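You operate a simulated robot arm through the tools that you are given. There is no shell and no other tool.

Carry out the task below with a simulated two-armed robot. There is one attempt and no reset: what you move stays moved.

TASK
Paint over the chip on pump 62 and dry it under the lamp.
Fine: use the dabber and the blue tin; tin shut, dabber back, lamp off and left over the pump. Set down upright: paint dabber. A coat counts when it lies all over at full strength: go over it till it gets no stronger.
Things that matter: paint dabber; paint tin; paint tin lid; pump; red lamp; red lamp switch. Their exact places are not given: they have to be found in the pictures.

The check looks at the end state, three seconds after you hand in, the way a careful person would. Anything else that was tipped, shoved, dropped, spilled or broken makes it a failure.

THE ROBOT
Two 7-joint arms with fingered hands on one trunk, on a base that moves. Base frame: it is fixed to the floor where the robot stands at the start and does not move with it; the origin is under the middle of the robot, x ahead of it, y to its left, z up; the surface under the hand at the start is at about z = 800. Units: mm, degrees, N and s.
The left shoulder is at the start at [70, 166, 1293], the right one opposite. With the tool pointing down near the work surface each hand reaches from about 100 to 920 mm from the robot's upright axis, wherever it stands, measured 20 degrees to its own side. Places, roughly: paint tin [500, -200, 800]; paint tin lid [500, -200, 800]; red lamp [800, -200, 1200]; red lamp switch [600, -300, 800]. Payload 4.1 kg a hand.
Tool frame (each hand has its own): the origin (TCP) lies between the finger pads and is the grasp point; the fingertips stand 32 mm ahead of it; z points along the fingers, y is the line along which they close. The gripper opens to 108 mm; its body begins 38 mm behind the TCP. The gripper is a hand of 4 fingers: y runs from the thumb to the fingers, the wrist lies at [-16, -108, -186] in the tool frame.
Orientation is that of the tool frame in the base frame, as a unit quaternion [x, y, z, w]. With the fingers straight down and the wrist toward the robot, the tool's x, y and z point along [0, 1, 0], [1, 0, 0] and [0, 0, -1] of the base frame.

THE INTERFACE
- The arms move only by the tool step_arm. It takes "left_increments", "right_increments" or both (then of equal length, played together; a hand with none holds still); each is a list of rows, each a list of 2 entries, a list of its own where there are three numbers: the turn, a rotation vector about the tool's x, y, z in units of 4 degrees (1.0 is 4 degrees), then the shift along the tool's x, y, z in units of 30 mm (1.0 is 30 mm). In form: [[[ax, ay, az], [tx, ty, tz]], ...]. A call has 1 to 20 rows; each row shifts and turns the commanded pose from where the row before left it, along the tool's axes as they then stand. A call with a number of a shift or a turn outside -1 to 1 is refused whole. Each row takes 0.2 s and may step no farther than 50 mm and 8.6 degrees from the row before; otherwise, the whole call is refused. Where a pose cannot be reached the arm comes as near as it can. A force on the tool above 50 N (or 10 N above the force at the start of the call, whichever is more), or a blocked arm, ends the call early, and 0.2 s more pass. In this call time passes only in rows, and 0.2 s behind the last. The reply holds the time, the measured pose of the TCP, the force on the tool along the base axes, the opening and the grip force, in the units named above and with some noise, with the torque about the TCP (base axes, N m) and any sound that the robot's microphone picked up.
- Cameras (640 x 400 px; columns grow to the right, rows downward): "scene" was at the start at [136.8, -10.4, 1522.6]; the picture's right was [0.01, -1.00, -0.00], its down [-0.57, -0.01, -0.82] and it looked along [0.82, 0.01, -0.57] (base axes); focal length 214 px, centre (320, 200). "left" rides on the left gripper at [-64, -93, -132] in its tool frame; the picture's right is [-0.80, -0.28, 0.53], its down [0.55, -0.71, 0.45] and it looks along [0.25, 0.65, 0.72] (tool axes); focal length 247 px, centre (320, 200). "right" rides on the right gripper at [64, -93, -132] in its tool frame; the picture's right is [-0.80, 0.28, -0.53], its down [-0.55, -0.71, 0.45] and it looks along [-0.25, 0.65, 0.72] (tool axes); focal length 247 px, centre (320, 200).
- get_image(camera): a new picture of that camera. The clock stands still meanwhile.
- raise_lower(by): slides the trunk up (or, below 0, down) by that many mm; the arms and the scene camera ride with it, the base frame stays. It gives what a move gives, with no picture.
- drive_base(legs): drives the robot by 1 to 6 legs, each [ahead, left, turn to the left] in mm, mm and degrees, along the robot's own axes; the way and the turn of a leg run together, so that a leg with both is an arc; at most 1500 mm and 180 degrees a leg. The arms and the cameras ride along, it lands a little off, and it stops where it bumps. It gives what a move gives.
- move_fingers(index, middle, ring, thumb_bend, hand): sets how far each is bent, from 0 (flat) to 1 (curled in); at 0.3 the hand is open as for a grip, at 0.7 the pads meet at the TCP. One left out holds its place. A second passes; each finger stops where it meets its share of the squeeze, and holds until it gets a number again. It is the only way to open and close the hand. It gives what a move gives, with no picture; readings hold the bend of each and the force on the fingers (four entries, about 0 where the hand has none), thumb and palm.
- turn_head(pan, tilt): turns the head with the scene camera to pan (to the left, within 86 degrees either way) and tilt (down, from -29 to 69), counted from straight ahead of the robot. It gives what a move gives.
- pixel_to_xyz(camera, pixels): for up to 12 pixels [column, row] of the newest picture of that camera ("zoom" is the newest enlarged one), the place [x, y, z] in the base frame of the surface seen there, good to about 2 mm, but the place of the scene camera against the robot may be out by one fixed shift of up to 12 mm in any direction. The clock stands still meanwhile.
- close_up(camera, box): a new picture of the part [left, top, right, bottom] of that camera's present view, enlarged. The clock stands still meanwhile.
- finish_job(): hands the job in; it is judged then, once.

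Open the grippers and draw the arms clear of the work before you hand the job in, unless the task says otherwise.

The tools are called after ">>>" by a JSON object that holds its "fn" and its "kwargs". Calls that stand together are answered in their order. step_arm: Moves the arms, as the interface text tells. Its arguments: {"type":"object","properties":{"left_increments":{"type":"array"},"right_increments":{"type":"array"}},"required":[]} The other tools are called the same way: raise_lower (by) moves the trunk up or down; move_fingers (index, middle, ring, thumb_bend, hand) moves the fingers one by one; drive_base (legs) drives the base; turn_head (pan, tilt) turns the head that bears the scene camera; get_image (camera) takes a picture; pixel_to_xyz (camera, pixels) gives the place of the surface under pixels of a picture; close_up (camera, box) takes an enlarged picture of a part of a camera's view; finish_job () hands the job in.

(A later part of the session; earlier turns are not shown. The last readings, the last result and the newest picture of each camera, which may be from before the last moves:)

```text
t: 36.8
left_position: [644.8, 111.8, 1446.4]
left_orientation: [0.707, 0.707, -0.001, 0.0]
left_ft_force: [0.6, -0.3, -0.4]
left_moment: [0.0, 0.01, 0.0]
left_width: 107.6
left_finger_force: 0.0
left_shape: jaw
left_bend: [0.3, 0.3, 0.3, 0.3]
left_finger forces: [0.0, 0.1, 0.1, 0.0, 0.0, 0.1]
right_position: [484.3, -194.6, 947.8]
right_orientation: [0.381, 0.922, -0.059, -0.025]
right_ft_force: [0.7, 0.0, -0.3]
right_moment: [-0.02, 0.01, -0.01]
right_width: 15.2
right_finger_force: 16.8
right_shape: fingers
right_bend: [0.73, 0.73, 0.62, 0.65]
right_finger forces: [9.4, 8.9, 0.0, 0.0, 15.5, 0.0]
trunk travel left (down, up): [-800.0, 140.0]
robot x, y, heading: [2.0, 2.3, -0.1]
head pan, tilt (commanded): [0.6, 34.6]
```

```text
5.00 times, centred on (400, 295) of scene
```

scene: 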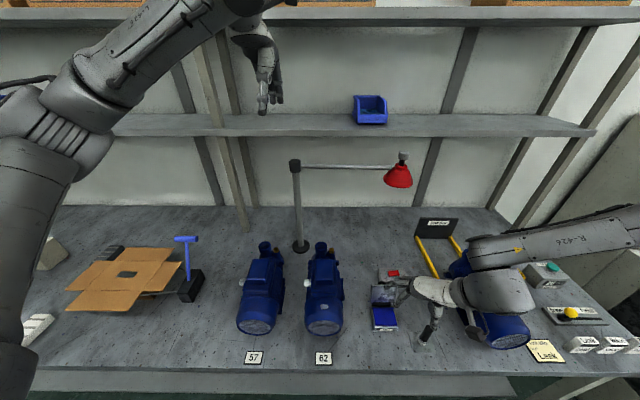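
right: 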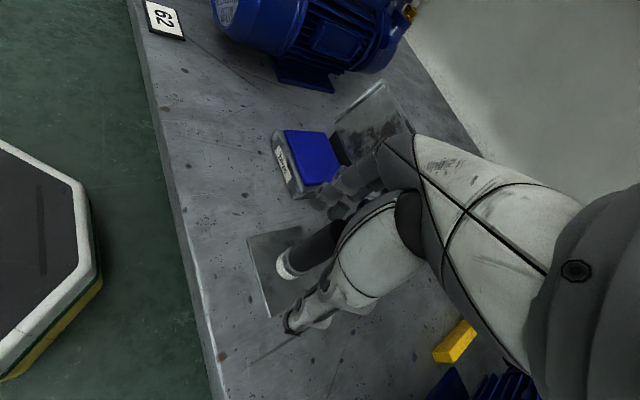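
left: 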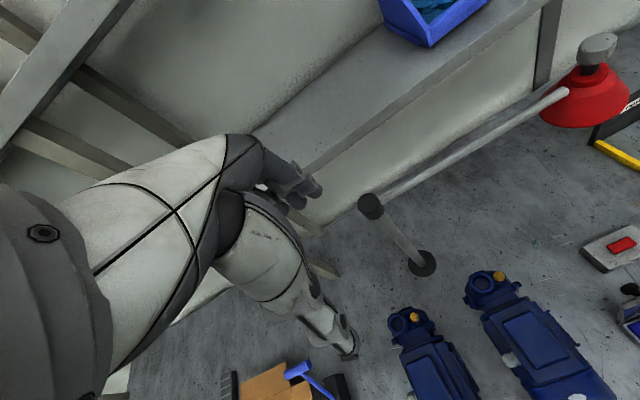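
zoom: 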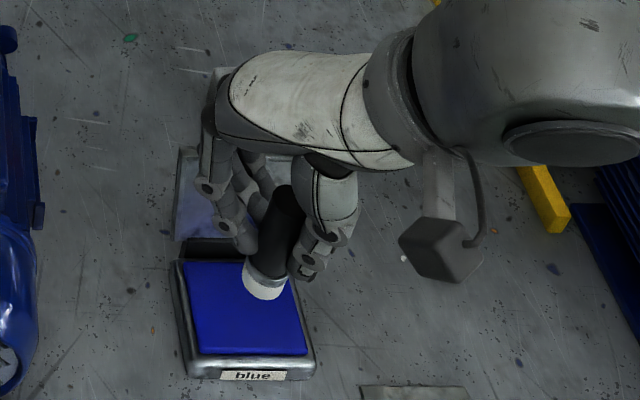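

The dabber tip hangs over the tin. I measure tip points in both cameras to place it over the paint.

>>> {"fn": "pixel_to_xyz", "kwargs": {"camera": "zoom", "pixels": [[245, 278], [262, 292], [283, 292], [262, 280], [290, 195], [280, 200], [240, 215], [262, 212], [225, 240], [265, 240]]}}

>>> {"fn": "get_image", "kwargs": {"camera": "right"}}

>>> {"fn": "pixel_to_xyz", "kwargs": {"camera": "right", "pixels": [[280, 260], [284, 256], [284, 266], [288, 272], [288, 251], [282, 262], [292, 258]]}}

```text
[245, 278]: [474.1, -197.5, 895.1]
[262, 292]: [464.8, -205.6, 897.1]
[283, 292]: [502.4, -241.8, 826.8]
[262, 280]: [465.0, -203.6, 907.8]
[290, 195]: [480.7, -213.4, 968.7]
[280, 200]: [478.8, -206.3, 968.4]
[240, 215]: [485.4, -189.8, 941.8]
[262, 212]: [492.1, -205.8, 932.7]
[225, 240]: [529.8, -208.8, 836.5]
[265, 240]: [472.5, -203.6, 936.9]
```

```text
taken
```

right: 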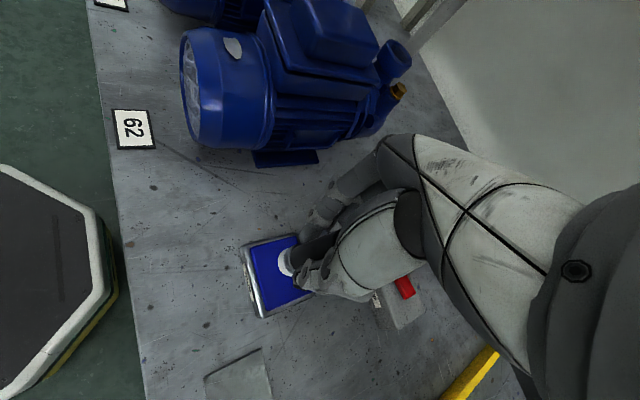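

```text
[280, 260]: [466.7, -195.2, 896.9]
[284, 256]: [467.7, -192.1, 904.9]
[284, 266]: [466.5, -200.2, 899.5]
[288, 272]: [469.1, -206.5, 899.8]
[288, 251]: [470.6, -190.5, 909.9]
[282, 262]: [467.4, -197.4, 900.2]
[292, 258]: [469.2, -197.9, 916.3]
```

The tip centre is about (477,−199), well over the near half of the paint (x 467–525). I lower 42 mm vertically and look before touching.

>>> {"fn": "step_arm", "kwargs": {"right_increments": [[[0, 0, 0], [0, 0.092, 0.694]], [[0, 0, 0], [0, 0.092, 0.694]]]}}

>>> {"fn": "close_up", "kwargs": {"camera": "right", "box": [220, 150, 400, 320]}}

>>> {"fn": "close_up", "kwargs": {"camera": "scene", "box": [355, 265, 435, 335]}}

```text
t: 37.4
left_position: [646.4, 110.8, 1448.1]
left_orientation: [0.707, 0.707, 0.0, -0.001]
left_ft_force: [0.1, -0.2, -0.7]
left_moment: [0.0, 0.01, 0.01]
left_width: 107.5
left_finger_force: 0.1
left_shape: jaw
left_bend: [0.3, 0.3, 0.3, 0.3]
left_finger forces: [0.0, 0.0, 0.0, 0.0, 0.0, 0.1]
right_position: [485.0, -195.6, 904.6]
right_orientation: [0.382, 0.922, -0.059, -0.026]
right_ft_force: [0.4, 0.1, 0.2]
right_moment: [0.03, -0.02, -0.04]
right_width: 15.2
right_finger_force: 17.0
right_shape: fingers
right_bend: [0.73, 0.73, 0.62, 0.65]
right_finger forces: [9.4, 8.9, 0.0, 0.1, 15.4, 0.0]
trunk travel left (down, up): [-800.0, 140.0]
robot x, y, heading: [0.5, 0.7, 0.1]
head pan, tilt (commanded): [0.6, 34.6]
```

```text
2.35 times, centred on (310, 235) of right
```

zoom: 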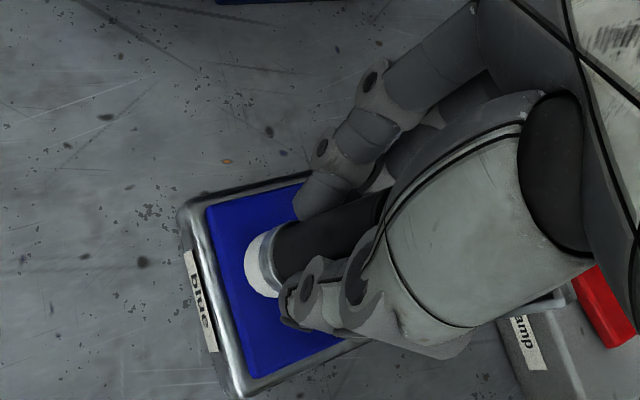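

```text
5.71 times, centred on (395, 300) of scene
```

zoom: 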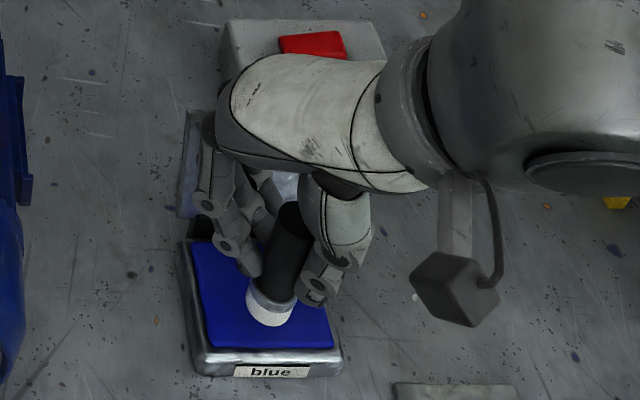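

The tip is about 15 mm above the paint and clear of rim and lid. I lower in small steps, watching the vertical force.

>>> {"fn": "step_arm", "kwargs": {"right_increments": [[[0, 0, 0], [0, 0.017, 0.132]], [[0, 0, 0], [0, 0.017, 0.132]], [[0, 0, 0], [0, 0.017, 0.132]]]}}

>>> {"fn": "step_arm", "kwargs": {"right_increments": [[[0, 0, 0], [0, 0.009, 0.066]]]}}

>>> {"fn": "step_arm", "kwargs": {"right_increments": [[[0, 0, 0], [0, 0.009, 0.066]]]}}

>>> {"fn": "close_up", "kwargs": {"camera": "scene", "box": [355, 265, 435, 335]}}

```text
t: 38.2
left_position: [644.3, 112.0, 1446.8]
left_orientation: [0.708, 0.707, -0.001, 0.0]
left_ft_force: [-0.1, -0.2, -0.9]
left_moment: [0.01, 0.03, 0.0]
left_width: 107.6
left_finger_force: 0.1
left_shape: jaw
left_bend: [0.3, 0.3, 0.3, 0.3]
left_finger forces: [0.0, 0.1, 0.1, 0.0, 0.0, 0.0]
right_position: [484.2, -195.7, 893.1]
right_orientation: [0.382, 0.922, -0.058, -0.026]
right_ft_force: [-0.1, 0.2, -0.1]
right_moment: [0.01, 0.01, 0.02]
right_width: 14.9
right_finger_force: 16.3
right_shape: fingers
right_bend: [0.73, 0.73, 0.62, 0.65]
right_finger forces: [9.4, 8.8, 0.0, 0.0, 15.5, 0.0]
trunk travel left (down, up): [-800.0, 140.0]
robot x, y, heading: [1.3, -1.4, -0.1]
head pan, tilt (commanded): [0.6, 34.6]
```

```text
t: 38.6
left_position: [646.2, 111.1, 1447.7]
left_orientation: [0.707, 0.707, 0.0, 0.0]
left_ft_force: [0.2, -0.5, 0.4]
left_moment: [-0.01, -0.03, 0.01]
left_width: 107.7
left_finger_force: 0.0
left_shape: jaw
left_bend: [0.3, 0.3, 0.3, 0.3]
left_finger forces: [0.1, 0.0, 0.1, 0.0, 0.1, 0.1]
right_position: [484.3, -194.5, 890.5]
right_orientation: [0.382, 0.922, -0.059, -0.026]
right_ft_force: [0.0, -0.2, -1.1]
right_moment: [-0.02, 0.01, 0.03]
right_width: 14.9
right_finger_force: 16.8
right_shape: fingers
right_bend: [0.73, 0.73, 0.62, 0.65]
right_finger forces: [9.3, 8.9, 0.1, 0.0, 15.4, 0.0]
trunk travel left (down, up): [-800.0, 140.0]
robot x, y, heading: [4.6, 2.8, -0.1]
head pan, tilt (commanded): [0.6, 34.6]
```

```text
t: 39.0
left_position: [645.1, 111.1, 1447.4]
left_orientation: [0.707, 0.707, 0.0, 0.0]
left_ft_force: [0.1, 0.2, 0.4]
left_moment: [-0.02, -0.02, 0.02]
left_width: 107.6
left_finger_force: 0.1
left_shape: jaw
left_bend: [0.3, 0.3, 0.3, 0.3]
left_finger forces: [0.1, 0.0, 0.0, 0.0, 0.1, 0.0]
right_position: [482.5, -195.1, 889.7]
right_orientation: [0.382, 0.922, -0.058, -0.026]
right_ft_force: [0.4, -0.1, -0.4]
right_moment: [0.03, 0.01, -0.01]
right_width: 15.1
right_finger_force: 16.9
right_shape: fingers
right_bend: [0.73, 0.73, 0.62, 0.65]
right_finger forces: [9.3, 8.9, 0.0, 0.0, 15.5, 0.0]
trunk travel left (down, up): [-800.0, 140.0]
robot x, y, heading: [-2.9, -1.4, 0.0]
head pan, tilt (commanded): [0.6, 34.6]
```

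```text
5.71 times, centred on (395, 300) of scene
```

zoom: 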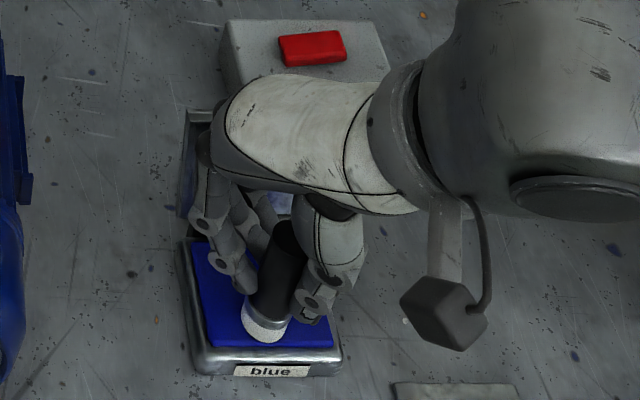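

No contact yet at TCP z≈889; the tip at zoom (265,325) is inside the rim. I continue down in 2 mm steps.

>>> {"fn": "step_arm", "kwargs": {"right_increments": [[[0, 0, 0], [0, 0.009, 0.066]]]}}

>>> {"fn": "step_arm", "kwargs": {"right_increments": [[[0, 0, 0], [0, 0.009, 0.066]]]}}

>>> {"fn": "close_up", "kwargs": {"camera": "right", "box": [250, 180, 370, 310]}}

```text
t: 39.4
left_position: [644.8, 111.9, 1447.3]
left_orientation: [0.707, 0.707, 0.0, 0.001]
left_ft_force: [0.1, -0.8, -0.1]
left_moment: [0.01, -0.02, 0.0]
left_width: 107.7
left_finger_force: 0.1
left_shape: jaw
left_bend: [0.3, 0.3, 0.3, 0.3]
left_finger forces: [0.0, 0.1, 0.0, 0.0, 0.0, 0.1]
right_position: [483.3, -194.8, 887.7]
right_orientation: [0.383, 0.922, -0.058, -0.024]
right_ft_force: [-1.0, 0.7, 1.4]
right_moment: [-0.05, 0.0, 0.03]
right_width: 15.2
right_finger_force: 16.9
right_shape: fingers
right_bend: [0.73, 0.73, 0.62, 0.65]
right_finger forces: [9.2, 9.2, 0.0, 0.0, 15.6, 0.1]
trunk travel left (down, up): [-800.0, 140.0]
robot x, y, heading: [-0.0, -1.1, 0.0]
head pan, tilt (commanded): [0.6, 34.6]
```

```text
t: 39.8
left_position: [643.6, 112.8, 1448.6]
left_orientation: [0.707, 0.707, -0.001, 0.0]
left_ft_force: [-0.1, -0.4, 0.1]
left_moment: [0.03, 0.0, 0.0]
left_width: 107.8
left_finger_force: 0.0
left_shape: jaw
left_bend: [0.3, 0.3, 0.3, 0.3]
left_finger forces: [0.0, 0.1, 0.0, 0.0, 0.1, 0.0]
right_position: [483.6, -194.8, 886.5]
right_orientation: [0.382, 0.922, -0.058, -0.025]
right_ft_force: [0.8, 0.6, 8.6]
right_moment: [-0.06, 0.02, -0.02]
right_width: 15.5
right_finger_force: 18.5
right_shape: fingers
right_bend: [0.73, 0.73, 0.62, 0.65]
right_finger forces: [9.1, 11.1, 0.1, 0.1, 16.3, 0.1]
trunk travel left (down, up): [-800.0, 140.0]
robot x, y, heading: [-0.0, -2.7, -0.2]
head pan, tilt (commanded): [0.6, 34.6]
```

```text
3.08 times, centred on (310, 245) of right
```

zoom: 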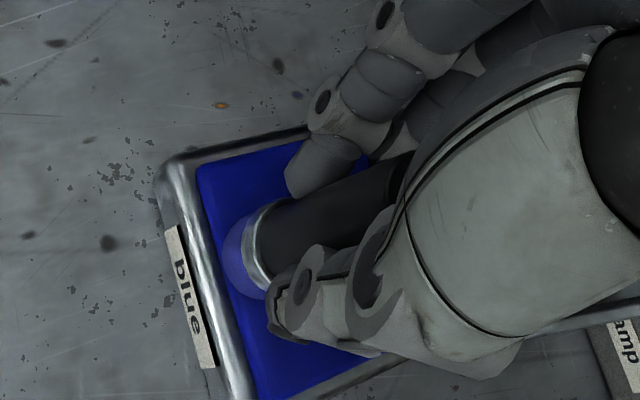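

Contact: 8.6 N at TCP z≈886.5, and the white tip is turning blue. I dab two more times in the tin and then lift to look at the tip.

>>> {"fn": "step_arm", "kwargs": {"right_increments": [[[0, 0, 0], [0, 0, 0]], [[0, 0, 0], [0, 0, 0]], [[0, 0, 0], [0, -0.026, -0.2]], [[0, 0, 0], [0, 0.026, 0.195]], [[0, 0, 0], [0, 0, 0]], [[0, 0, 0], [0, 0, 0]], [[0, 0, 0], [0, -0.026, -0.2]], [[0, 0, 0], [0, 0.026, 0.2]], [[0, 0, 0], [0, 0, 0]], [[0, 0, 0], [0, 0, 0]]]}}

>>> {"fn": "step_arm", "kwargs": {"right_increments": [[[0, 0, 0], [0, -0.026, -0.2]], [[0, 0, 0], [0, -0.1, -0.75]], [[0, 0, 0], [0, -0.1, -0.75]], [[0, 0, 0], [0, -0.1, -0.75]]]}}

>>> {"fn": "close_up", "kwargs": {"camera": "right", "box": [250, 180, 370, 310]}}

>>> {"fn": "close_up", "kwargs": {"camera": "scene", "box": [355, 255, 435, 325]}}

```text
t: 42.0
left_position: [643.2, 112.6, 1447.5]
left_orientation: [0.707, 0.707, 0.0, 0.0]
left_ft_force: [-0.5, -0.3, 0.0]
left_moment: [0.01, -0.02, -0.01]
left_width: 107.5
left_finger_force: 0.1
left_shape: jaw
left_bend: [0.3, 0.3, 0.3, 0.3]
left_finger forces: [0.0, 0.1, 0.0, 0.0, 0.0, 0.0]
right_position: [484.3, -194.9, 886.2]
right_orientation: [0.382, 0.922, -0.058, -0.025]
right_ft_force: [0.0, 0.2, 9.9]
right_moment: [-0.07, 0.01, -0.05]
right_width: 15.6
right_finger_force: 18.4
right_shape: fingers
right_bend: [0.74, 0.74, 0.62, 0.65]
right_finger forces: [9.2, 11.2, 0.0, 0.0, 16.3, 0.0]
trunk travel left (down, up): [-800.0, 140.0]
robot x, y, heading: [2.1, 0.2, -0.0]
head pan, tilt (commanded): [0.6, 34.6]
```

```text
t: 43.0
left_position: [645.3, 111.9, 1447.2]
left_orientation: [0.707, 0.707, 0.0, 0.0]
left_ft_force: [0.1, 0.5, 0.1]
left_moment: [-0.01, 0.01, 0.02]
left_width: 107.6
left_finger_force: 0.1
left_shape: jaw
left_bend: [0.3, 0.3, 0.3, 0.3]
left_finger forces: [0.0, 0.0, 0.1, 0.1, 0.0, 0.0]
right_position: [483.4, -196.0, 961.2]
right_orientation: [0.382, 0.922, -0.059, -0.025]
right_ft_force: [0.8, 0.5, -0.7]
right_moment: [0.01, 0.0, -0.02]
right_width: 15.4
right_finger_force: 16.6
right_shape: fingers
right_bend: [0.74, 0.73, 0.62, 0.65]
right_finger forces: [9.5, 8.3, 0.0, 0.0, 14.9, 0.1]
trunk travel left (down, up): [-800.0, 140.0]
robot x, y, heading: [-1.6, 0.0, 0.1]
head pan, tilt (commanded): [0.6, 34.6]
```

```text
3.08 times, centred on (310, 245) of right
```

zoom: 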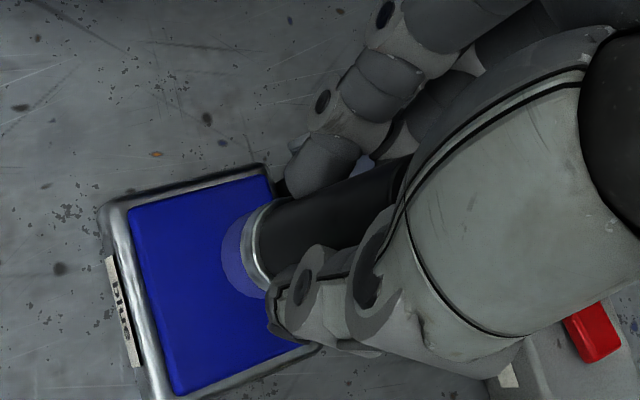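

```text
5.71 times, centred on (395, 290) of scene
```

zoom: 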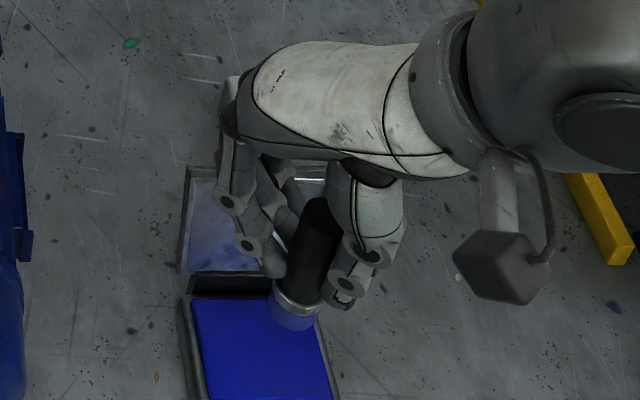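

The tip is now wet with blue. I rise and carry it over to pump 62, staying at TCP z≈1040, well above the terminal box (z≈955).

>>> {"fn": "step_arm", "kwargs": {"right_increments": [[[0, 0, 0], [0, -0.116, -0.882]], [[0, 0, 0], [0, -0.116, -0.882]], [[0, 0, 0], [0, -0.116, -0.882]], [[0, 0, 0], [0.79, 0.705, -0.091]], [[0, 0, 0], [0.79, 0.705, -0.091]], [[0, 0, 0], [0.79, 0.705, -0.091]], [[0, 0, 0], [0.79, 0.705, -0.091]], [[0, 0, 0], [0.79, 0.705, -0.091]]]}}

>>> {"fn": "get_image", "kwargs": {"camera": "right"}}

>>> {"fn": "get_image", "kwargs": {"camera": "scene"}}

```text
t: 44.8
left_position: [644.9, 114.8, 1446.3]
left_orientation: [0.707, 0.707, -0.001, 0.001]
left_ft_force: [0.3, 0.5, 0.4]
left_moment: [-0.02, -0.01, -0.03]
left_width: 107.4
left_finger_force: 0.1
left_shape: jaw
left_bend: [0.3, 0.3, 0.3, 0.3]
left_finger forces: [0.0, 0.0, 0.1, 0.1, 0.1, 0.1]
right_position: [475.6, -38.6, 1040.0]
right_orientation: [0.383, 0.922, -0.059, -0.024]
right_ft_force: [0.7, 1.0, -0.3]
right_moment: [-0.04, 0.0, -0.01]
right_width: 15.5
right_finger_force: 16.1
right_shape: fingers
right_bend: [0.74, 0.73, 0.62, 0.65]
right_finger forces: [9.4, 8.0, 0.0, 0.0, 14.7, 0.0]
trunk travel left (down, up): [-800.0, 140.0]
robot x, y, heading: [2.7, -3.9, 0.1]
head pan, tilt (commanded): [0.6, 34.6]
```

```text
taken
```

right: 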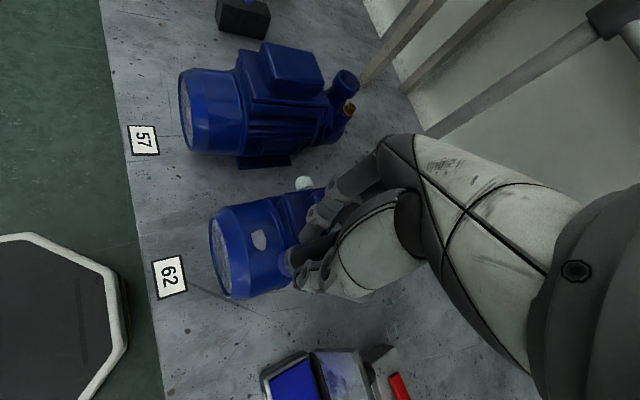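

```text
taken
```

scene: 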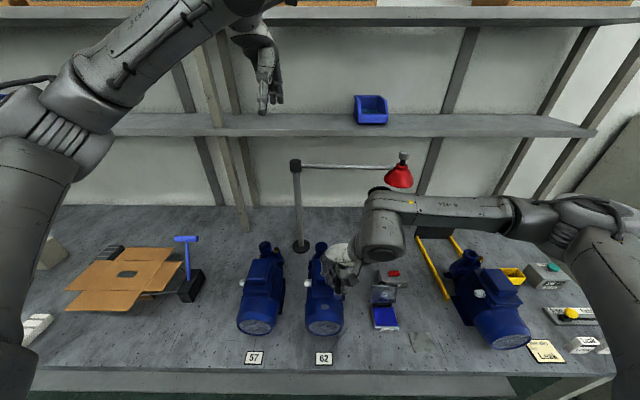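

The chip is now clear in the wrist view at about (259,240), right next to the tip. I enlarge and measure its outline.

>>> {"fn": "close_up", "kwargs": {"camera": "right", "box": [200, 190, 340, 310]}}

>>> {"fn": "pixel_to_xyz", "kwargs": {"camera": "right", "pixels": [[259, 240], [254, 240], [264, 240], [259, 231], [259, 249], [245, 240], [275, 235], [290, 262], [295, 258], [286, 258], [270, 255], [230, 245]]}}

```text
3.33 times, centred on (270, 250) of right
```

zoom: 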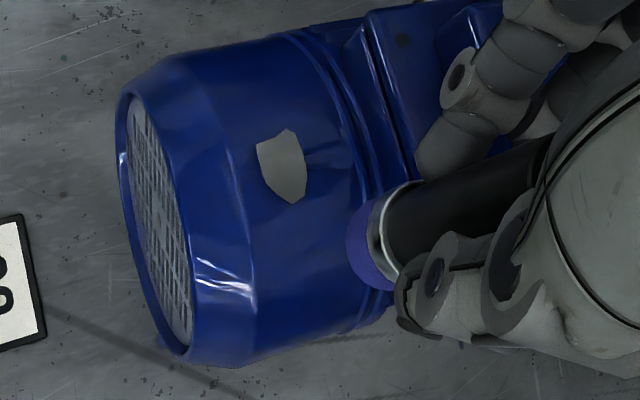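

```text
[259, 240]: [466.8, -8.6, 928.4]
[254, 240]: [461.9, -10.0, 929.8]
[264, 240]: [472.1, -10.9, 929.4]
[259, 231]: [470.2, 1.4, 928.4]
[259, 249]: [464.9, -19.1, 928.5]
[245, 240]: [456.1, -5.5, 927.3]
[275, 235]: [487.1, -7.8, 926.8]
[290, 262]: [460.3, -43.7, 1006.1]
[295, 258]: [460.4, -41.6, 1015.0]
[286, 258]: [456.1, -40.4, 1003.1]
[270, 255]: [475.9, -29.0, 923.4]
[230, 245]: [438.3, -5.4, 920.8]
```

I measure the chip's outline in the enlarged picture, plus the tip.

>>> {"fn": "close_up", "kwargs": {"camera": "right", "box": [200, 190, 340, 310]}}

>>> {"fn": "pixel_to_xyz", "kwargs": {"camera": "zoom", "pixels": [[290, 130], [257, 147], [306, 165], [292, 203], [265, 180], [305, 188], [281, 165], [355, 225], [365, 250], [375, 275], [370, 240], [385, 200]]}}

```text
3.33 times, centred on (270, 250) of right
```

zoom: 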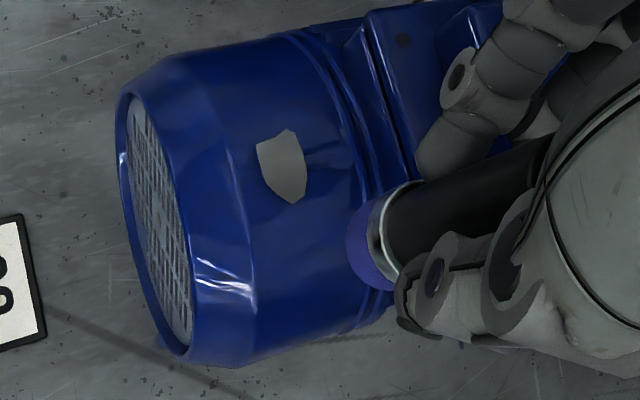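

```text
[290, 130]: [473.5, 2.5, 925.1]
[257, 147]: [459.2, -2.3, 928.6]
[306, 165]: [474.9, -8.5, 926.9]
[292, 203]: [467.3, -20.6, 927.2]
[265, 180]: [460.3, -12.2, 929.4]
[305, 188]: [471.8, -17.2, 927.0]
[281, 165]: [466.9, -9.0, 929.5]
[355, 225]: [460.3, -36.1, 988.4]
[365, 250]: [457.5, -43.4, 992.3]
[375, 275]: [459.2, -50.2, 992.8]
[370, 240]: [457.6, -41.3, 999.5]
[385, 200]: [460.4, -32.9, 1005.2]
```

The chip spans x 459–475, y −21…+3, centre (467,−9,929). Before lowering I check where the terminal box front begins, because the middle and ring fingertips will come down just behind the tip.

>>> {"fn": "pixel_to_xyz", "kwargs": {"camera": "zoom", "pixels": [[335, 100], [350, 120], [365, 60], [375, 90], [390, 80], [400, 130], [412, 165], [400, 40], [430, 80], [450, 30], [380, 150], [360, 150]]}}

>>> {"fn": "close_up", "kwargs": {"camera": "scene", "box": [280, 225, 380, 345]}}

```text
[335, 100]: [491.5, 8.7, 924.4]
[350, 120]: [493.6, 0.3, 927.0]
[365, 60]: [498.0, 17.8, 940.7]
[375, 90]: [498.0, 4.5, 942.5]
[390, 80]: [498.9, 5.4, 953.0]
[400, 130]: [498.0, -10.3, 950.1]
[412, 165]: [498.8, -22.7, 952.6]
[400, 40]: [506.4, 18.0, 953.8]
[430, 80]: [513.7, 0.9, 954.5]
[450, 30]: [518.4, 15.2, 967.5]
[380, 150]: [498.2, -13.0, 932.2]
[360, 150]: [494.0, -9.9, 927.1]
```

```text
3.33 times, centred on (330, 285) of scene
```

zoom: 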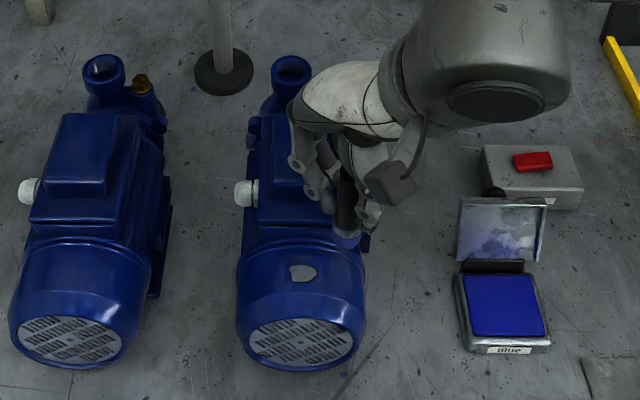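

The box step tops out at z≈954 from x=498 and z≈967 from x=517, so the ring finger (which carries no load) could hit it. I straighten only the ring finger to lift it clear.

>>> {"fn": "move_fingers", "kwargs": {"hand": "right", "ring": 0.15}}

>>> {"fn": "step_arm", "kwargs": {"right_increments": [[[0, 0, 0], [0.43, 0.458, 0.5]], [[0, 0, 0], [0.43, 0.458, 0.5]]]}}

>>> {"fn": "close_up", "kwargs": {"camera": "right", "box": [200, 170, 360, 310]}}

>>> {"fn": "close_up", "kwargs": {"camera": "scene", "box": [280, 240, 380, 340]}}

```text
t: 45.8
left_position: [645.6, 112.6, 1446.7]
left_orientation: [0.707, 0.707, 0.0, 0.001]
left_ft_force: [0.3, 0.5, 0.6]
left_moment: [-0.01, 0.0, -0.02]
left_width: 107.9
left_finger_force: 0.0
left_shape: jaw
left_bend: [0.3, 0.3, 0.3, 0.3]
left_finger forces: [0.0, 0.0, 0.1, 0.0, 0.0, 0.0]
right_position: [474.9, -39.4, 1039.9]
right_orientation: [0.382, 0.922, -0.06, -0.024]
right_ft_force: [0.3, 0.2, -0.6]
right_moment: [0.0, -0.01, 0.03]
right_width: 14.9
right_finger_force: 15.8
right_shape: fingers
right_bend: [0.74, 0.73, 0.15, 0.65]
right_finger forces: [9.4, 7.9, 0.0, 0.0, 14.7, 0.0]
trunk travel left (down, up): [-800.0, 140.0]
robot x, y, heading: [-1.0, 1.4, -0.1]
head pan, tilt (commanded): [0.6, 34.6]
```

```text
t: 46.4
left_position: [645.7, 114.0, 1446.9]
left_orientation: [0.707, 0.707, 0.0, 0.0]
left_ft_force: [0.5, -0.8, 0.4]
left_moment: [-0.01, -0.02, 0.03]
left_width: 107.5
left_finger_force: 0.0
left_shape: jaw
left_bend: [0.3, 0.3, 0.3, 0.3]
left_finger forces: [0.0, 0.1, 0.0, 0.0, 0.1, 0.1]
right_position: [474.7, -1.9, 1007.2]
right_orientation: [0.381, 0.922, -0.06, -0.026]
right_ft_force: [-0.6, 0.1, 0.3]
right_moment: [0.02, -0.08, 0.03]
right_width: 15.3
right_finger_force: 16.5
right_shape: fingers
right_bend: [0.74, 0.73, 0.15, 0.65]
right_finger forces: [9.4, 8.0, 0.9, 0.0, 14.8, 0.0]
trunk travel left (down, up): [-800.0, 140.0]
robot x, y, heading: [-5.1, 3.0, 0.0]
head pan, tilt (commanded): [0.6, 34.6]
```

```text
2.86 times, centred on (280, 240) of right
```

zoom: 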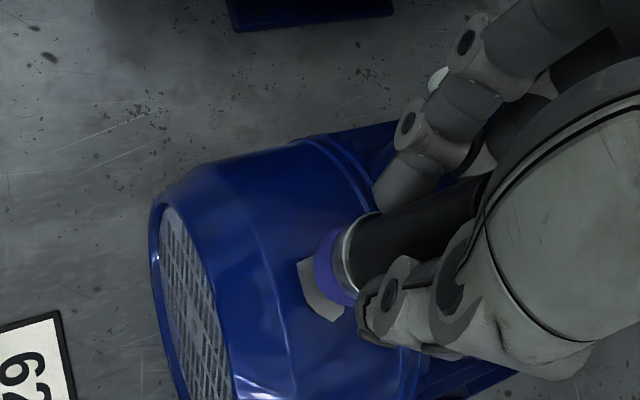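

```text
4.00 times, centred on (330, 290) of scene
```

zoom: 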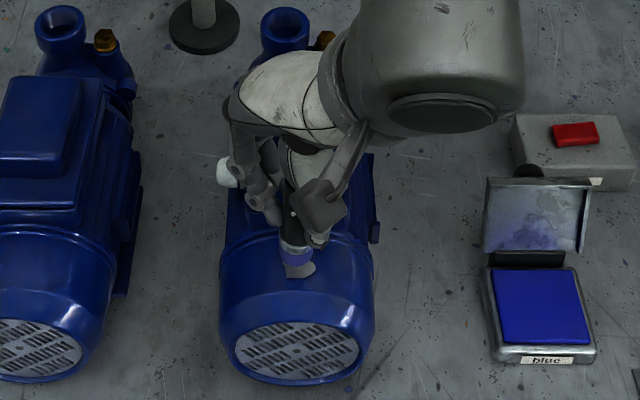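

The ring finger shows 0.9 N, so it may be brushing something. I look at the whole wrist view before going lower.

>>> {"fn": "get_image", "kwargs": {"camera": "right"}}

>>> {"fn": "get_image", "kwargs": {"camera": "left"}}

>>> {"fn": "step_arm", "kwargs": {"right_increments": [[[0, 0, 0], [0, 0, 0]]]}}

```text
taken
```

right: 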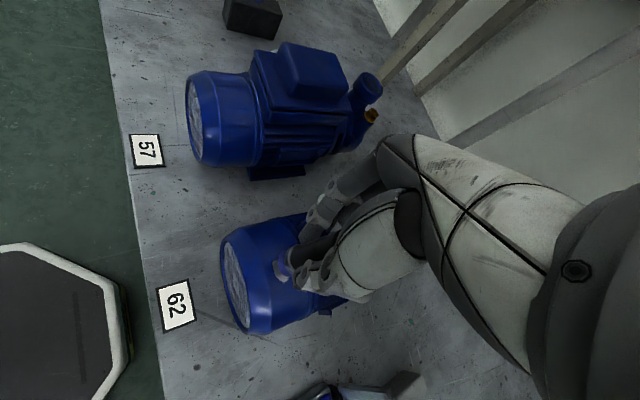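

```text
taken
```

left: 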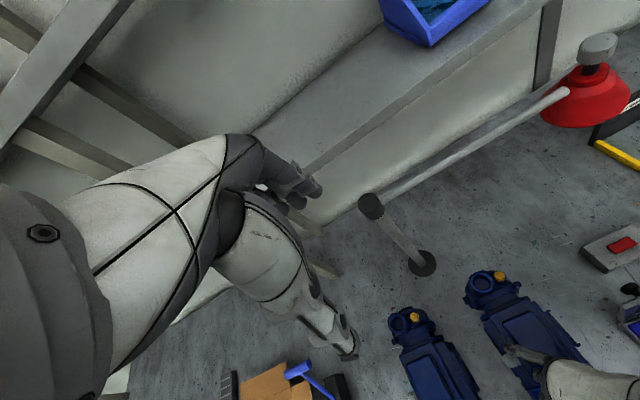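

```text
t: 46.8
left_position: [645.2, 113.1, 1447.9]
left_orientation: [0.708, 0.707, 0.0, 0.0]
left_ft_force: [0.4, 0.1, 0.6]
left_moment: [0.0, 0.01, -0.06]
left_width: 107.5
left_finger_force: 0.0
left_shape: jaw
left_bend: [0.3, 0.3, 0.3, 0.3]
left_finger forces: [0.0, 0.1, 0.0, 0.0, 0.1, 0.0]
right_position: [473.9, -3.5, 1007.0]
right_orientation: [0.383, 0.922, -0.059, -0.025]
right_ft_force: [0.1, 0.4, 0.8]
right_moment: [0.05, -0.04, 0.03]
right_width: 15.1
right_finger_force: 16.7
right_shape: fingers
right_bend: [0.74, 0.73, 0.15, 0.65]
right_finger forces: [9.3, 8.1, 0.7, 0.0, 14.7, 0.0]
trunk travel left (down, up): [-800.0, 140.0]
robot x, y, heading: [-0.5, -1.7, 0.0]
head pan, tilt (commanded): [0.6, 34.6]
```

Ring force stays 0.7 N; the left camera sees that finger at about (525,355) over pump 62's box. I enlarge it there.

>>> {"fn": "close_up", "kwargs": {"camera": "left", "box": [460, 280, 640, 400]}}

>>> {"fn": "pixel_to_xyz", "kwargs": {"camera": "zoom", "pixels": [[195, 235], [210, 240], [230, 250], [260, 265], [170, 210], [150, 170], [190, 260], [240, 220], [300, 250], [180, 235]]}}

```text
3.33 times, centred on (550, 340) of left
```

zoom: 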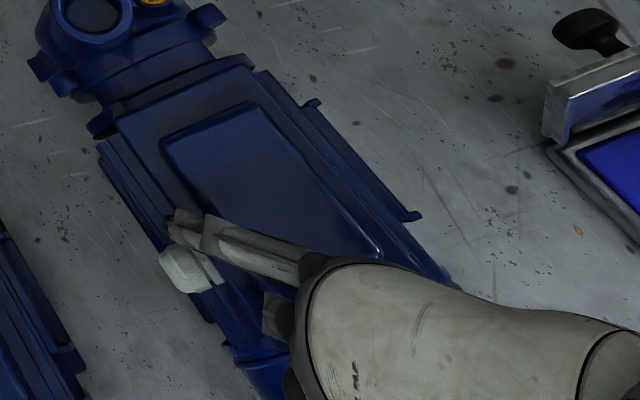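

```text
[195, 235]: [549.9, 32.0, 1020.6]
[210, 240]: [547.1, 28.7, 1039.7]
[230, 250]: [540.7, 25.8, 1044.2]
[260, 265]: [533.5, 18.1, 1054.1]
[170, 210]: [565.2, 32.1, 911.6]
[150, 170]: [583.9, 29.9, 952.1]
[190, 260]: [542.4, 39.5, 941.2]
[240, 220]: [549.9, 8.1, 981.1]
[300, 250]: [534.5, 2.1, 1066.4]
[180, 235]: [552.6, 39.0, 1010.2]
```

The box lid is higher toward the back (z≈981 at x≈550) and the ring tip reaches (552,39). I straighten the ring fully to raise it and check whether its force vanishes.

>>> {"fn": "move_fingers", "kwargs": {"hand": "right", "ring": 0.0}}

>>> {"fn": "close_up", "kwargs": {"camera": "left", "box": [460, 280, 640, 400]}}

>>> {"fn": "pixel_to_xyz", "kwargs": {"camera": "zoom", "pixels": [[180, 225], [150, 215], [165, 220], [200, 225], [220, 240], [190, 180], [220, 200], [260, 220], [260, 130], [300, 200]]}}

```text
t: 47.8
left_position: [645.1, 111.9, 1447.3]
left_orientation: [0.707, 0.708, 0.0, 0.001]
left_ft_force: [-0.1, -0.3, 0.2]
left_moment: [0.01, -0.02, 0.02]
left_width: 107.6
left_finger_force: 0.0
left_shape: jaw
left_bend: [0.3, 0.3, 0.3, 0.3]
left_finger forces: [0.0, 0.0, 0.1, 0.0, 0.0, 0.0]
right_position: [472.8, -2.5, 1007.1]
right_orientation: [0.382, 0.922, -0.059, -0.025]
right_ft_force: [-0.3, -0.7, 0.3]
right_moment: [0.01, 0.01, 0.01]
right_width: 15.3
right_finger_force: 16.6
right_shape: fingers
right_bend: [0.74, 0.73, 0.0, 0.65]
right_finger forces: [9.3, 7.9, 0.0, 0.1, 14.6, 0.1]
trunk travel left (down, up): [-800.0, 140.0]
robot x, y, heading: [2.1, 1.8, 0.3]
head pan, tilt (commanded): [0.6, 34.6]
```

```text
3.33 times, centred on (550, 340) of left
```

zoom: 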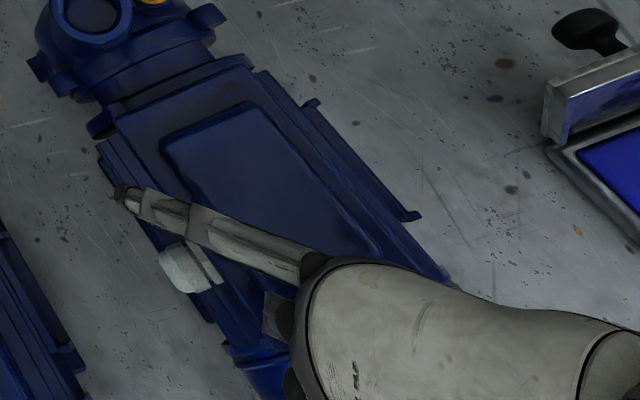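

```text
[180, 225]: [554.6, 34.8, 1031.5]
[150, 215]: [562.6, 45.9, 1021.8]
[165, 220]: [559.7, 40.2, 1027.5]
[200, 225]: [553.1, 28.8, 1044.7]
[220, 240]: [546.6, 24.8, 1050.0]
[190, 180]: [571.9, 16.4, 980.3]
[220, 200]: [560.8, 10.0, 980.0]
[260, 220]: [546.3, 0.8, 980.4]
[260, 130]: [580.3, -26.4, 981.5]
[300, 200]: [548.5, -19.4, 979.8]
```

Ring force is back to zero and it clears the box (lid top z≈980). I lower the tip to just above the chip.

>>> {"fn": "step_arm", "kwargs": {"right_increments": [[[0, 0, 0], [-0.02, 0.012, 0.22]], [[0, 0, 0], [-0.02, 0.012, 0.22]]]}}

>>> {"fn": "close_up", "kwargs": {"camera": "right", "box": [200, 170, 360, 310]}}

>>> {"fn": "close_up", "kwargs": {"camera": "scene", "box": [295, 260, 365, 330]}}

>>> {"fn": "close_up", "kwargs": {"camera": "left", "box": [460, 280, 640, 400]}}

```text
t: 48.5
left_position: [641.8, 111.4, 1448.4]
left_orientation: [0.708, 0.707, 0.001, 0.0]
left_ft_force: [0.5, 0.2, -0.6]
left_moment: [-0.03, 0.0, 0.02]
left_width: 107.7
left_finger_force: 0.0
left_shape: jaw
left_bend: [0.3, 0.3, 0.3, 0.3]
left_finger forces: [0.1, 0.0, 0.0, 0.1, 0.1, 0.1]
right_position: [476.1, -0.7, 1002.6]
right_orientation: [0.382, 0.922, -0.05, -0.021]
right_ft_force: [-5.8, -0.2, 27.7]
right_moment: [0.21, -0.51, 0.02]
right_width: 16.1
right_finger_force: 37.1
right_shape: fingers
right_bend: [0.74, 0.74, 0.0, 0.63]
right_finger forces: [6.3, 47.2, 0.0, 0.1, 19.7, 0.0]
trunk travel left (down, up): [-800.0, 140.0]
robot x, y, heading: [-2.9, -1.1, -0.0]
head pan, tilt (commanded): [0.6, 34.6]
stopped in row 2 (right hand): the force on the tool passed its limit at 53 N (the readings are from after the stop); the commanded pose is now the measured one
```

```text
2.86 times, centred on (280, 240) of right
```

zoom: 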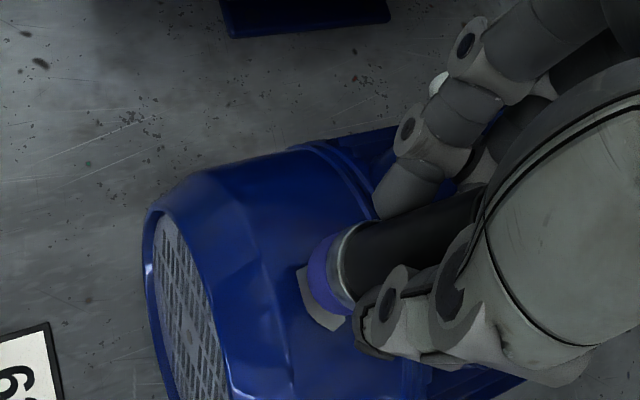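

```text
5.71 times, centred on (330, 295) of scene
```

zoom: 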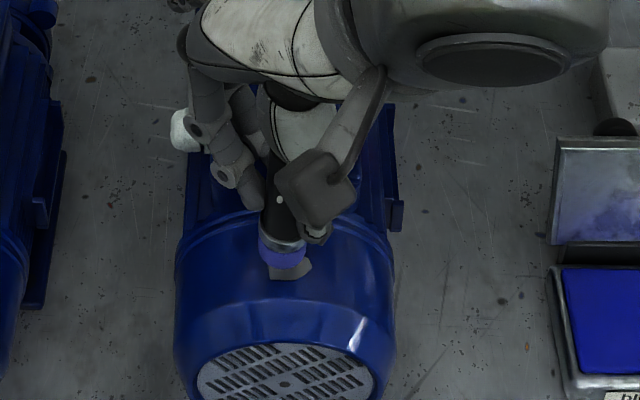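

```text
3.33 times, centred on (550, 340) of left
```

zoom: 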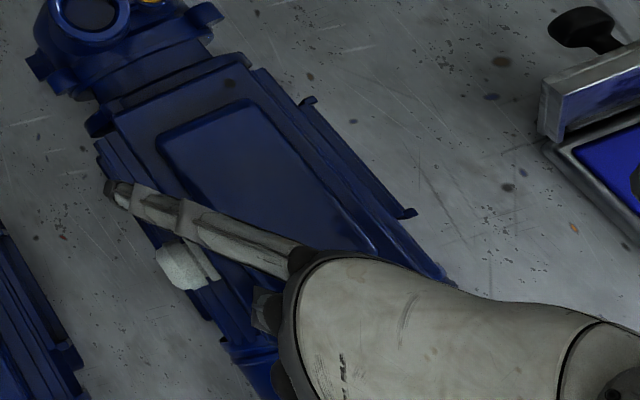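

The middle finger met the terminal box (47 N) at TCP z≈1003. I lift straight back up at once.

>>> {"fn": "step_arm", "kwargs": {"right_increments": [[[0, 0, 0], [0, -0.03, -0.25]], [[0, 0, 0], [0, -0.06, -0.5]], [[0, 0, 0], [0, -0.06, -0.5]]]}}

>>> {"fn": "close_up", "kwargs": {"camera": "right", "box": [200, 170, 360, 310]}}

>>> {"fn": "close_up", "kwargs": {"camera": "scene", "box": [280, 240, 380, 340]}}

```text
t: 49.3
left_position: [644.1, 111.6, 1447.9]
left_orientation: [0.707, 0.707, 0.0, 0.0]
left_ft_force: [0.0, -0.8, 0.1]
left_moment: [-0.01, -0.01, 0.0]
left_width: 107.6
left_finger_force: 0.1
left_shape: jaw
left_bend: [0.3, 0.3, 0.3, 0.3]
left_finger forces: [0.0, 0.0, 0.0, 0.1, 0.1, 0.0]
right_position: [476.2, -2.8, 1037.7]
right_orientation: [0.382, 0.922, -0.054, -0.021]
right_ft_force: [0.7, -0.3, -0.3]
right_moment: [-0.01, 0.01, 0.01]
right_width: 15.3
right_finger_force: 16.4
right_shape: fingers
right_bend: [0.74, 0.74, 0.0, 0.64]
right_finger forces: [8.2, 10.1, 0.0, 0.0, 14.9, 0.1]
trunk travel left (down, up): [-800.0, 140.0]
robot x, y, heading: [3.2, 0.6, -0.2]
head pan, tilt (commanded): [0.6, 34.6]
```

```text
2.86 times, centred on (280, 240) of right
```

zoom: 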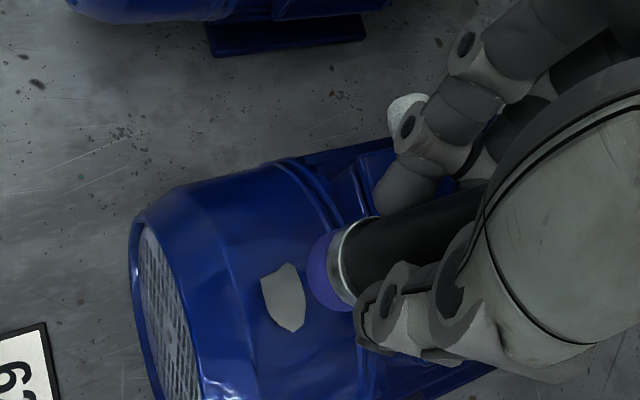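

```text
4.00 times, centred on (330, 290) of scene
```

zoom: 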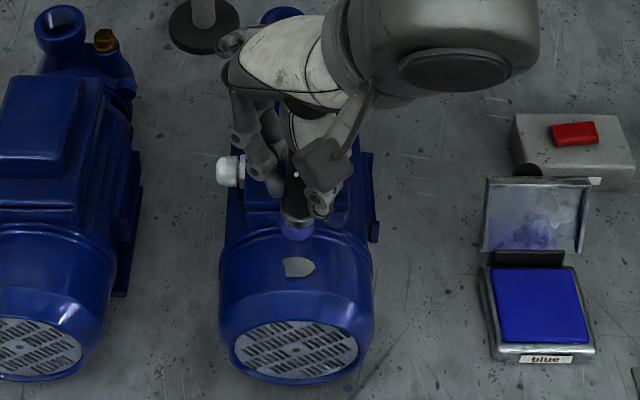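

The pump has not moved visibly, and the chip is still bare. I turn the hand about the vertical toward the y-pinch, so that all the fingers that hold the dabber lie over the bell (x<490) and not over the box.

>>> {"fn": "step_arm", "kwargs": {"right_increments": [[[0.1, -0.12, -0.98], [0, 0, 0]], [[0.1, -0.12, -0.98], [0, 0, 0]], [[0, -0.13, -0.98], [0, 0, 0]], [[0, -0.13, -0.98], [0, 0, 0]], [[0, -0.13, -0.98], [0, 0, 0]], [[0, -0.13, -0.98], [0, 0, 0]], [[0, -0.13, -0.98], [0, 0, 0]], [[0, -0.13, -0.98], [0, 0, 0]], [[0, -0.13, -0.98], [0, 0, 0]], [[0, -0.13, -0.98], [0, 0, 0]], [[0, -0.13, -0.98], [0, 0, 0]]]}}

>>> {"fn": "get_image", "kwargs": {"camera": "right"}}

>>> {"fn": "close_up", "kwargs": {"camera": "scene", "box": [280, 230, 380, 330]}}

>>> {"fn": "close_up", "kwargs": {"camera": "left", "box": [440, 260, 640, 400]}}

```text
t: 51.7
left_position: [645.1, 110.7, 1446.7]
left_orientation: [0.707, 0.707, 0.0, 0.0]
left_ft_force: [-0.7, -0.7, -0.2]
left_moment: [0.02, -0.01, 0.03]
left_width: 107.7
left_finger_force: 0.1
left_shape: jaw
left_bend: [0.3, 0.3, 0.3, 0.3]
left_finger forces: [0.0, 0.1, 0.0, 0.1, 0.0, 0.1]
right_position: [478.1, -1.8, 1037.8]
right_orientation: [0.15, 0.987, -0.063, -0.009]
right_ft_force: [-0.3, 0.7, 0.1]
right_moment: [-0.01, -0.02, 0.01]
right_width: 15.5
right_finger_force: 16.2
right_shape: fingers
right_bend: [0.74, 0.74, 0.0, 0.64]
right_finger forces: [8.4, 9.6, 0.0, 0.0, 14.7, 0.0]
right hand out of reach, approached as far as the arm can: row 8, 9, 10, 11
trunk travel left (down, up): [-800.0, 140.0]
robot x, y, heading: [-0.0, 1.5, 0.2]
head pan, tilt (commanded): [0.6, 34.6]
```

```text
taken
```

right: 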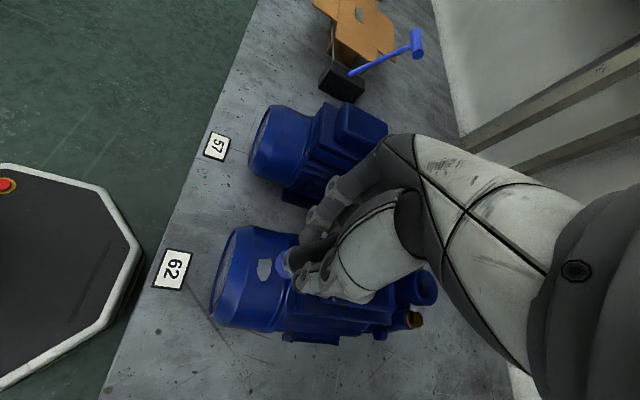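

```text
4.00 times, centred on (330, 280) of scene
```

zoom: 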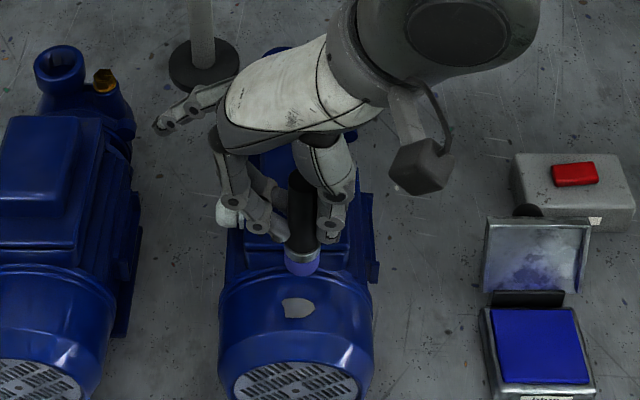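

```text
2.86 times, centred on (540, 330) of left
```

zoom: 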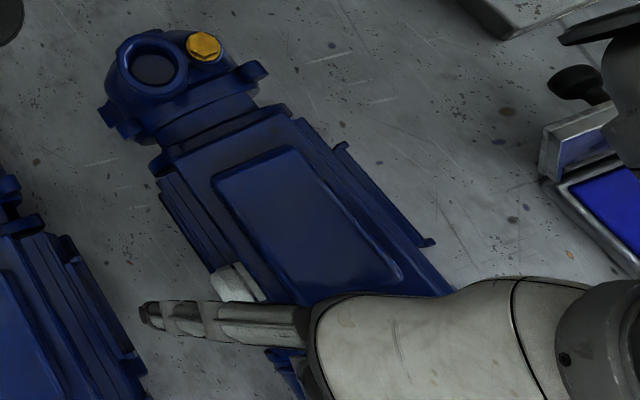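

The hand came to 17° short of the full y-pinch, which is enough: the fingers are now over the bell. I measure the dabber's top and tip for lean and position.

>>> {"fn": "close_up", "kwargs": {"camera": "scene", "box": [300, 260, 350, 310]}}

>>> {"fn": "pixel_to_xyz", "kwargs": {"camera": "zoom", "pixels": [[270, 90], [290, 95], [250, 90], [270, 130], [260, 220], [265, 250], [262, 265], [235, 255], [290, 265], [265, 275], [265, 355], [225, 250]]}}

>>> {"fn": "close_up", "kwargs": {"camera": "right", "box": [220, 200, 360, 320]}}

>>> {"fn": "pixel_to_xyz", "kwargs": {"camera": "zoom", "pixels": [[262, 225], [268, 240], [275, 255], [262, 240], [280, 215], [200, 240], [195, 215], [210, 265], [225, 235], [190, 255], [205, 215], [300, 240]]}}

```text
8.00 times, centred on (325, 285) of scene
```

zoom: 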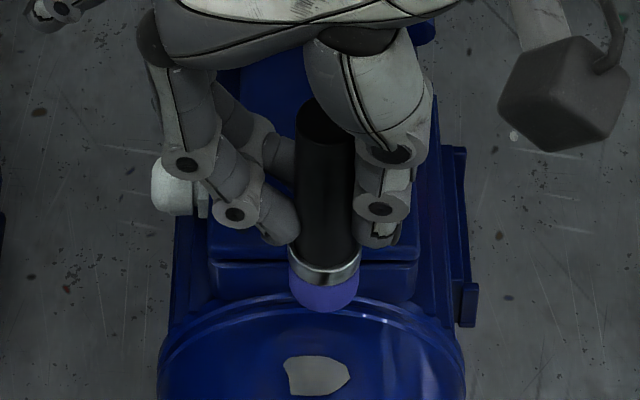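

```text
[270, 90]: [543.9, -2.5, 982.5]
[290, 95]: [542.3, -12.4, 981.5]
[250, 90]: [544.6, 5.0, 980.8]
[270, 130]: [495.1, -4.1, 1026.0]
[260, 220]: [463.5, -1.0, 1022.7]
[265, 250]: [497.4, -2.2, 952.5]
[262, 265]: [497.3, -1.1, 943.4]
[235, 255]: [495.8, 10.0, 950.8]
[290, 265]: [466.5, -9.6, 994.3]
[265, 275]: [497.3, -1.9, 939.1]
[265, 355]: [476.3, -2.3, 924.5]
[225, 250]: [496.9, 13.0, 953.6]
```

```text
3.33 times, centred on (290, 260) of right
```

zoom: 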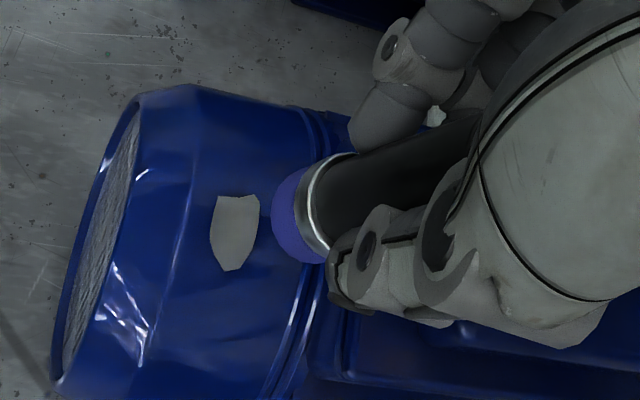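

```text
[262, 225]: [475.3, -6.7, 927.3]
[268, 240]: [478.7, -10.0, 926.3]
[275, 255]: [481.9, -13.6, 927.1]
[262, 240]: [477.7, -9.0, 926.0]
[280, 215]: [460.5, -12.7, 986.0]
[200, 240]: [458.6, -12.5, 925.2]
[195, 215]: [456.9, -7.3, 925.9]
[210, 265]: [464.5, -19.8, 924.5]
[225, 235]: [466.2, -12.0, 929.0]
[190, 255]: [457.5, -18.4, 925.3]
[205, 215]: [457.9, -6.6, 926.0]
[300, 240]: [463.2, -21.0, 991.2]
```

The dabber is plumb with its tip centred near (470,−9.5), right above the chip (467,−9). I lower to about 10 mm above contact and check finger forces and clearance.

>>> {"fn": "step_arm", "kwargs": {"right_increments": [[[0, 0, 0], [0.027, 0.045, 0.42]], [[0, 0, 0], [0.027, 0.045, 0.42]], [[0, 0, 0], [0.027, 0.045, 0.42]]]}}

>>> {"fn": "close_up", "kwargs": {"camera": "right", "box": [220, 200, 360, 320]}}

>>> {"fn": "close_up", "kwargs": {"camera": "scene", "box": [300, 260, 350, 310]}}

```text
t: 52.5
left_position: [645.2, 111.3, 1448.1]
left_orientation: [0.707, 0.707, 0.0, -0.001]
left_ft_force: [0.0, -0.4, -0.4]
left_moment: [-0.01, 0.01, 0.02]
left_width: 107.7
left_finger_force: 0.0
left_shape: jaw
left_bend: [0.3, 0.3, 0.3, 0.3]
left_finger forces: [0.0, 0.0, 0.0, 0.0, 0.0, 0.0]
right_position: [474.3, -2.7, 997.1]
right_orientation: [0.151, 0.987, -0.063, -0.009]
right_ft_force: [-0.7, 0.3, -0.7]
right_moment: [0.02, -0.02, 0.02]
right_width: 15.5
right_finger_force: 17.0
right_shape: fingers
right_bend: [0.74, 0.74, 0.0, 0.64]
right_finger forces: [8.4, 10.7, 0.1, 0.0, 14.9, 0.0]
trunk travel left (down, up): [-800.0, 140.0]
robot x, y, heading: [-2.1, -0.8, -0.0]
head pan, tilt (commanded): [0.6, 34.6]
```

```text
3.33 times, centred on (290, 260) of right
```

zoom: 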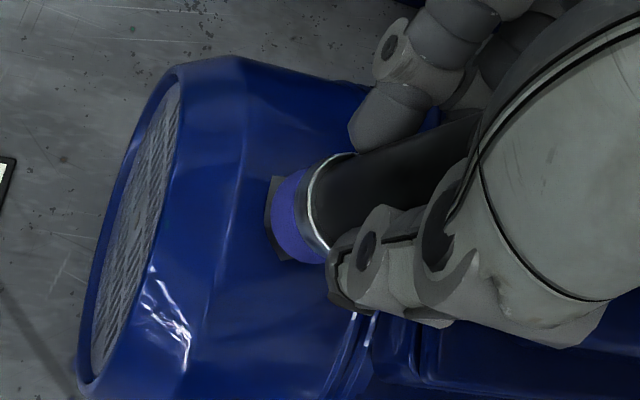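

```text
8.00 times, centred on (325, 285) of scene
```

zoom: 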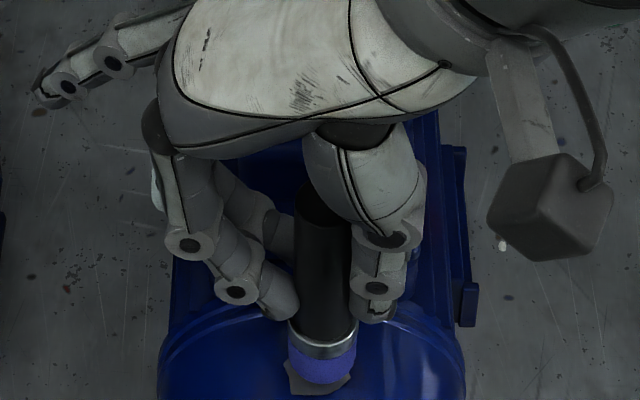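

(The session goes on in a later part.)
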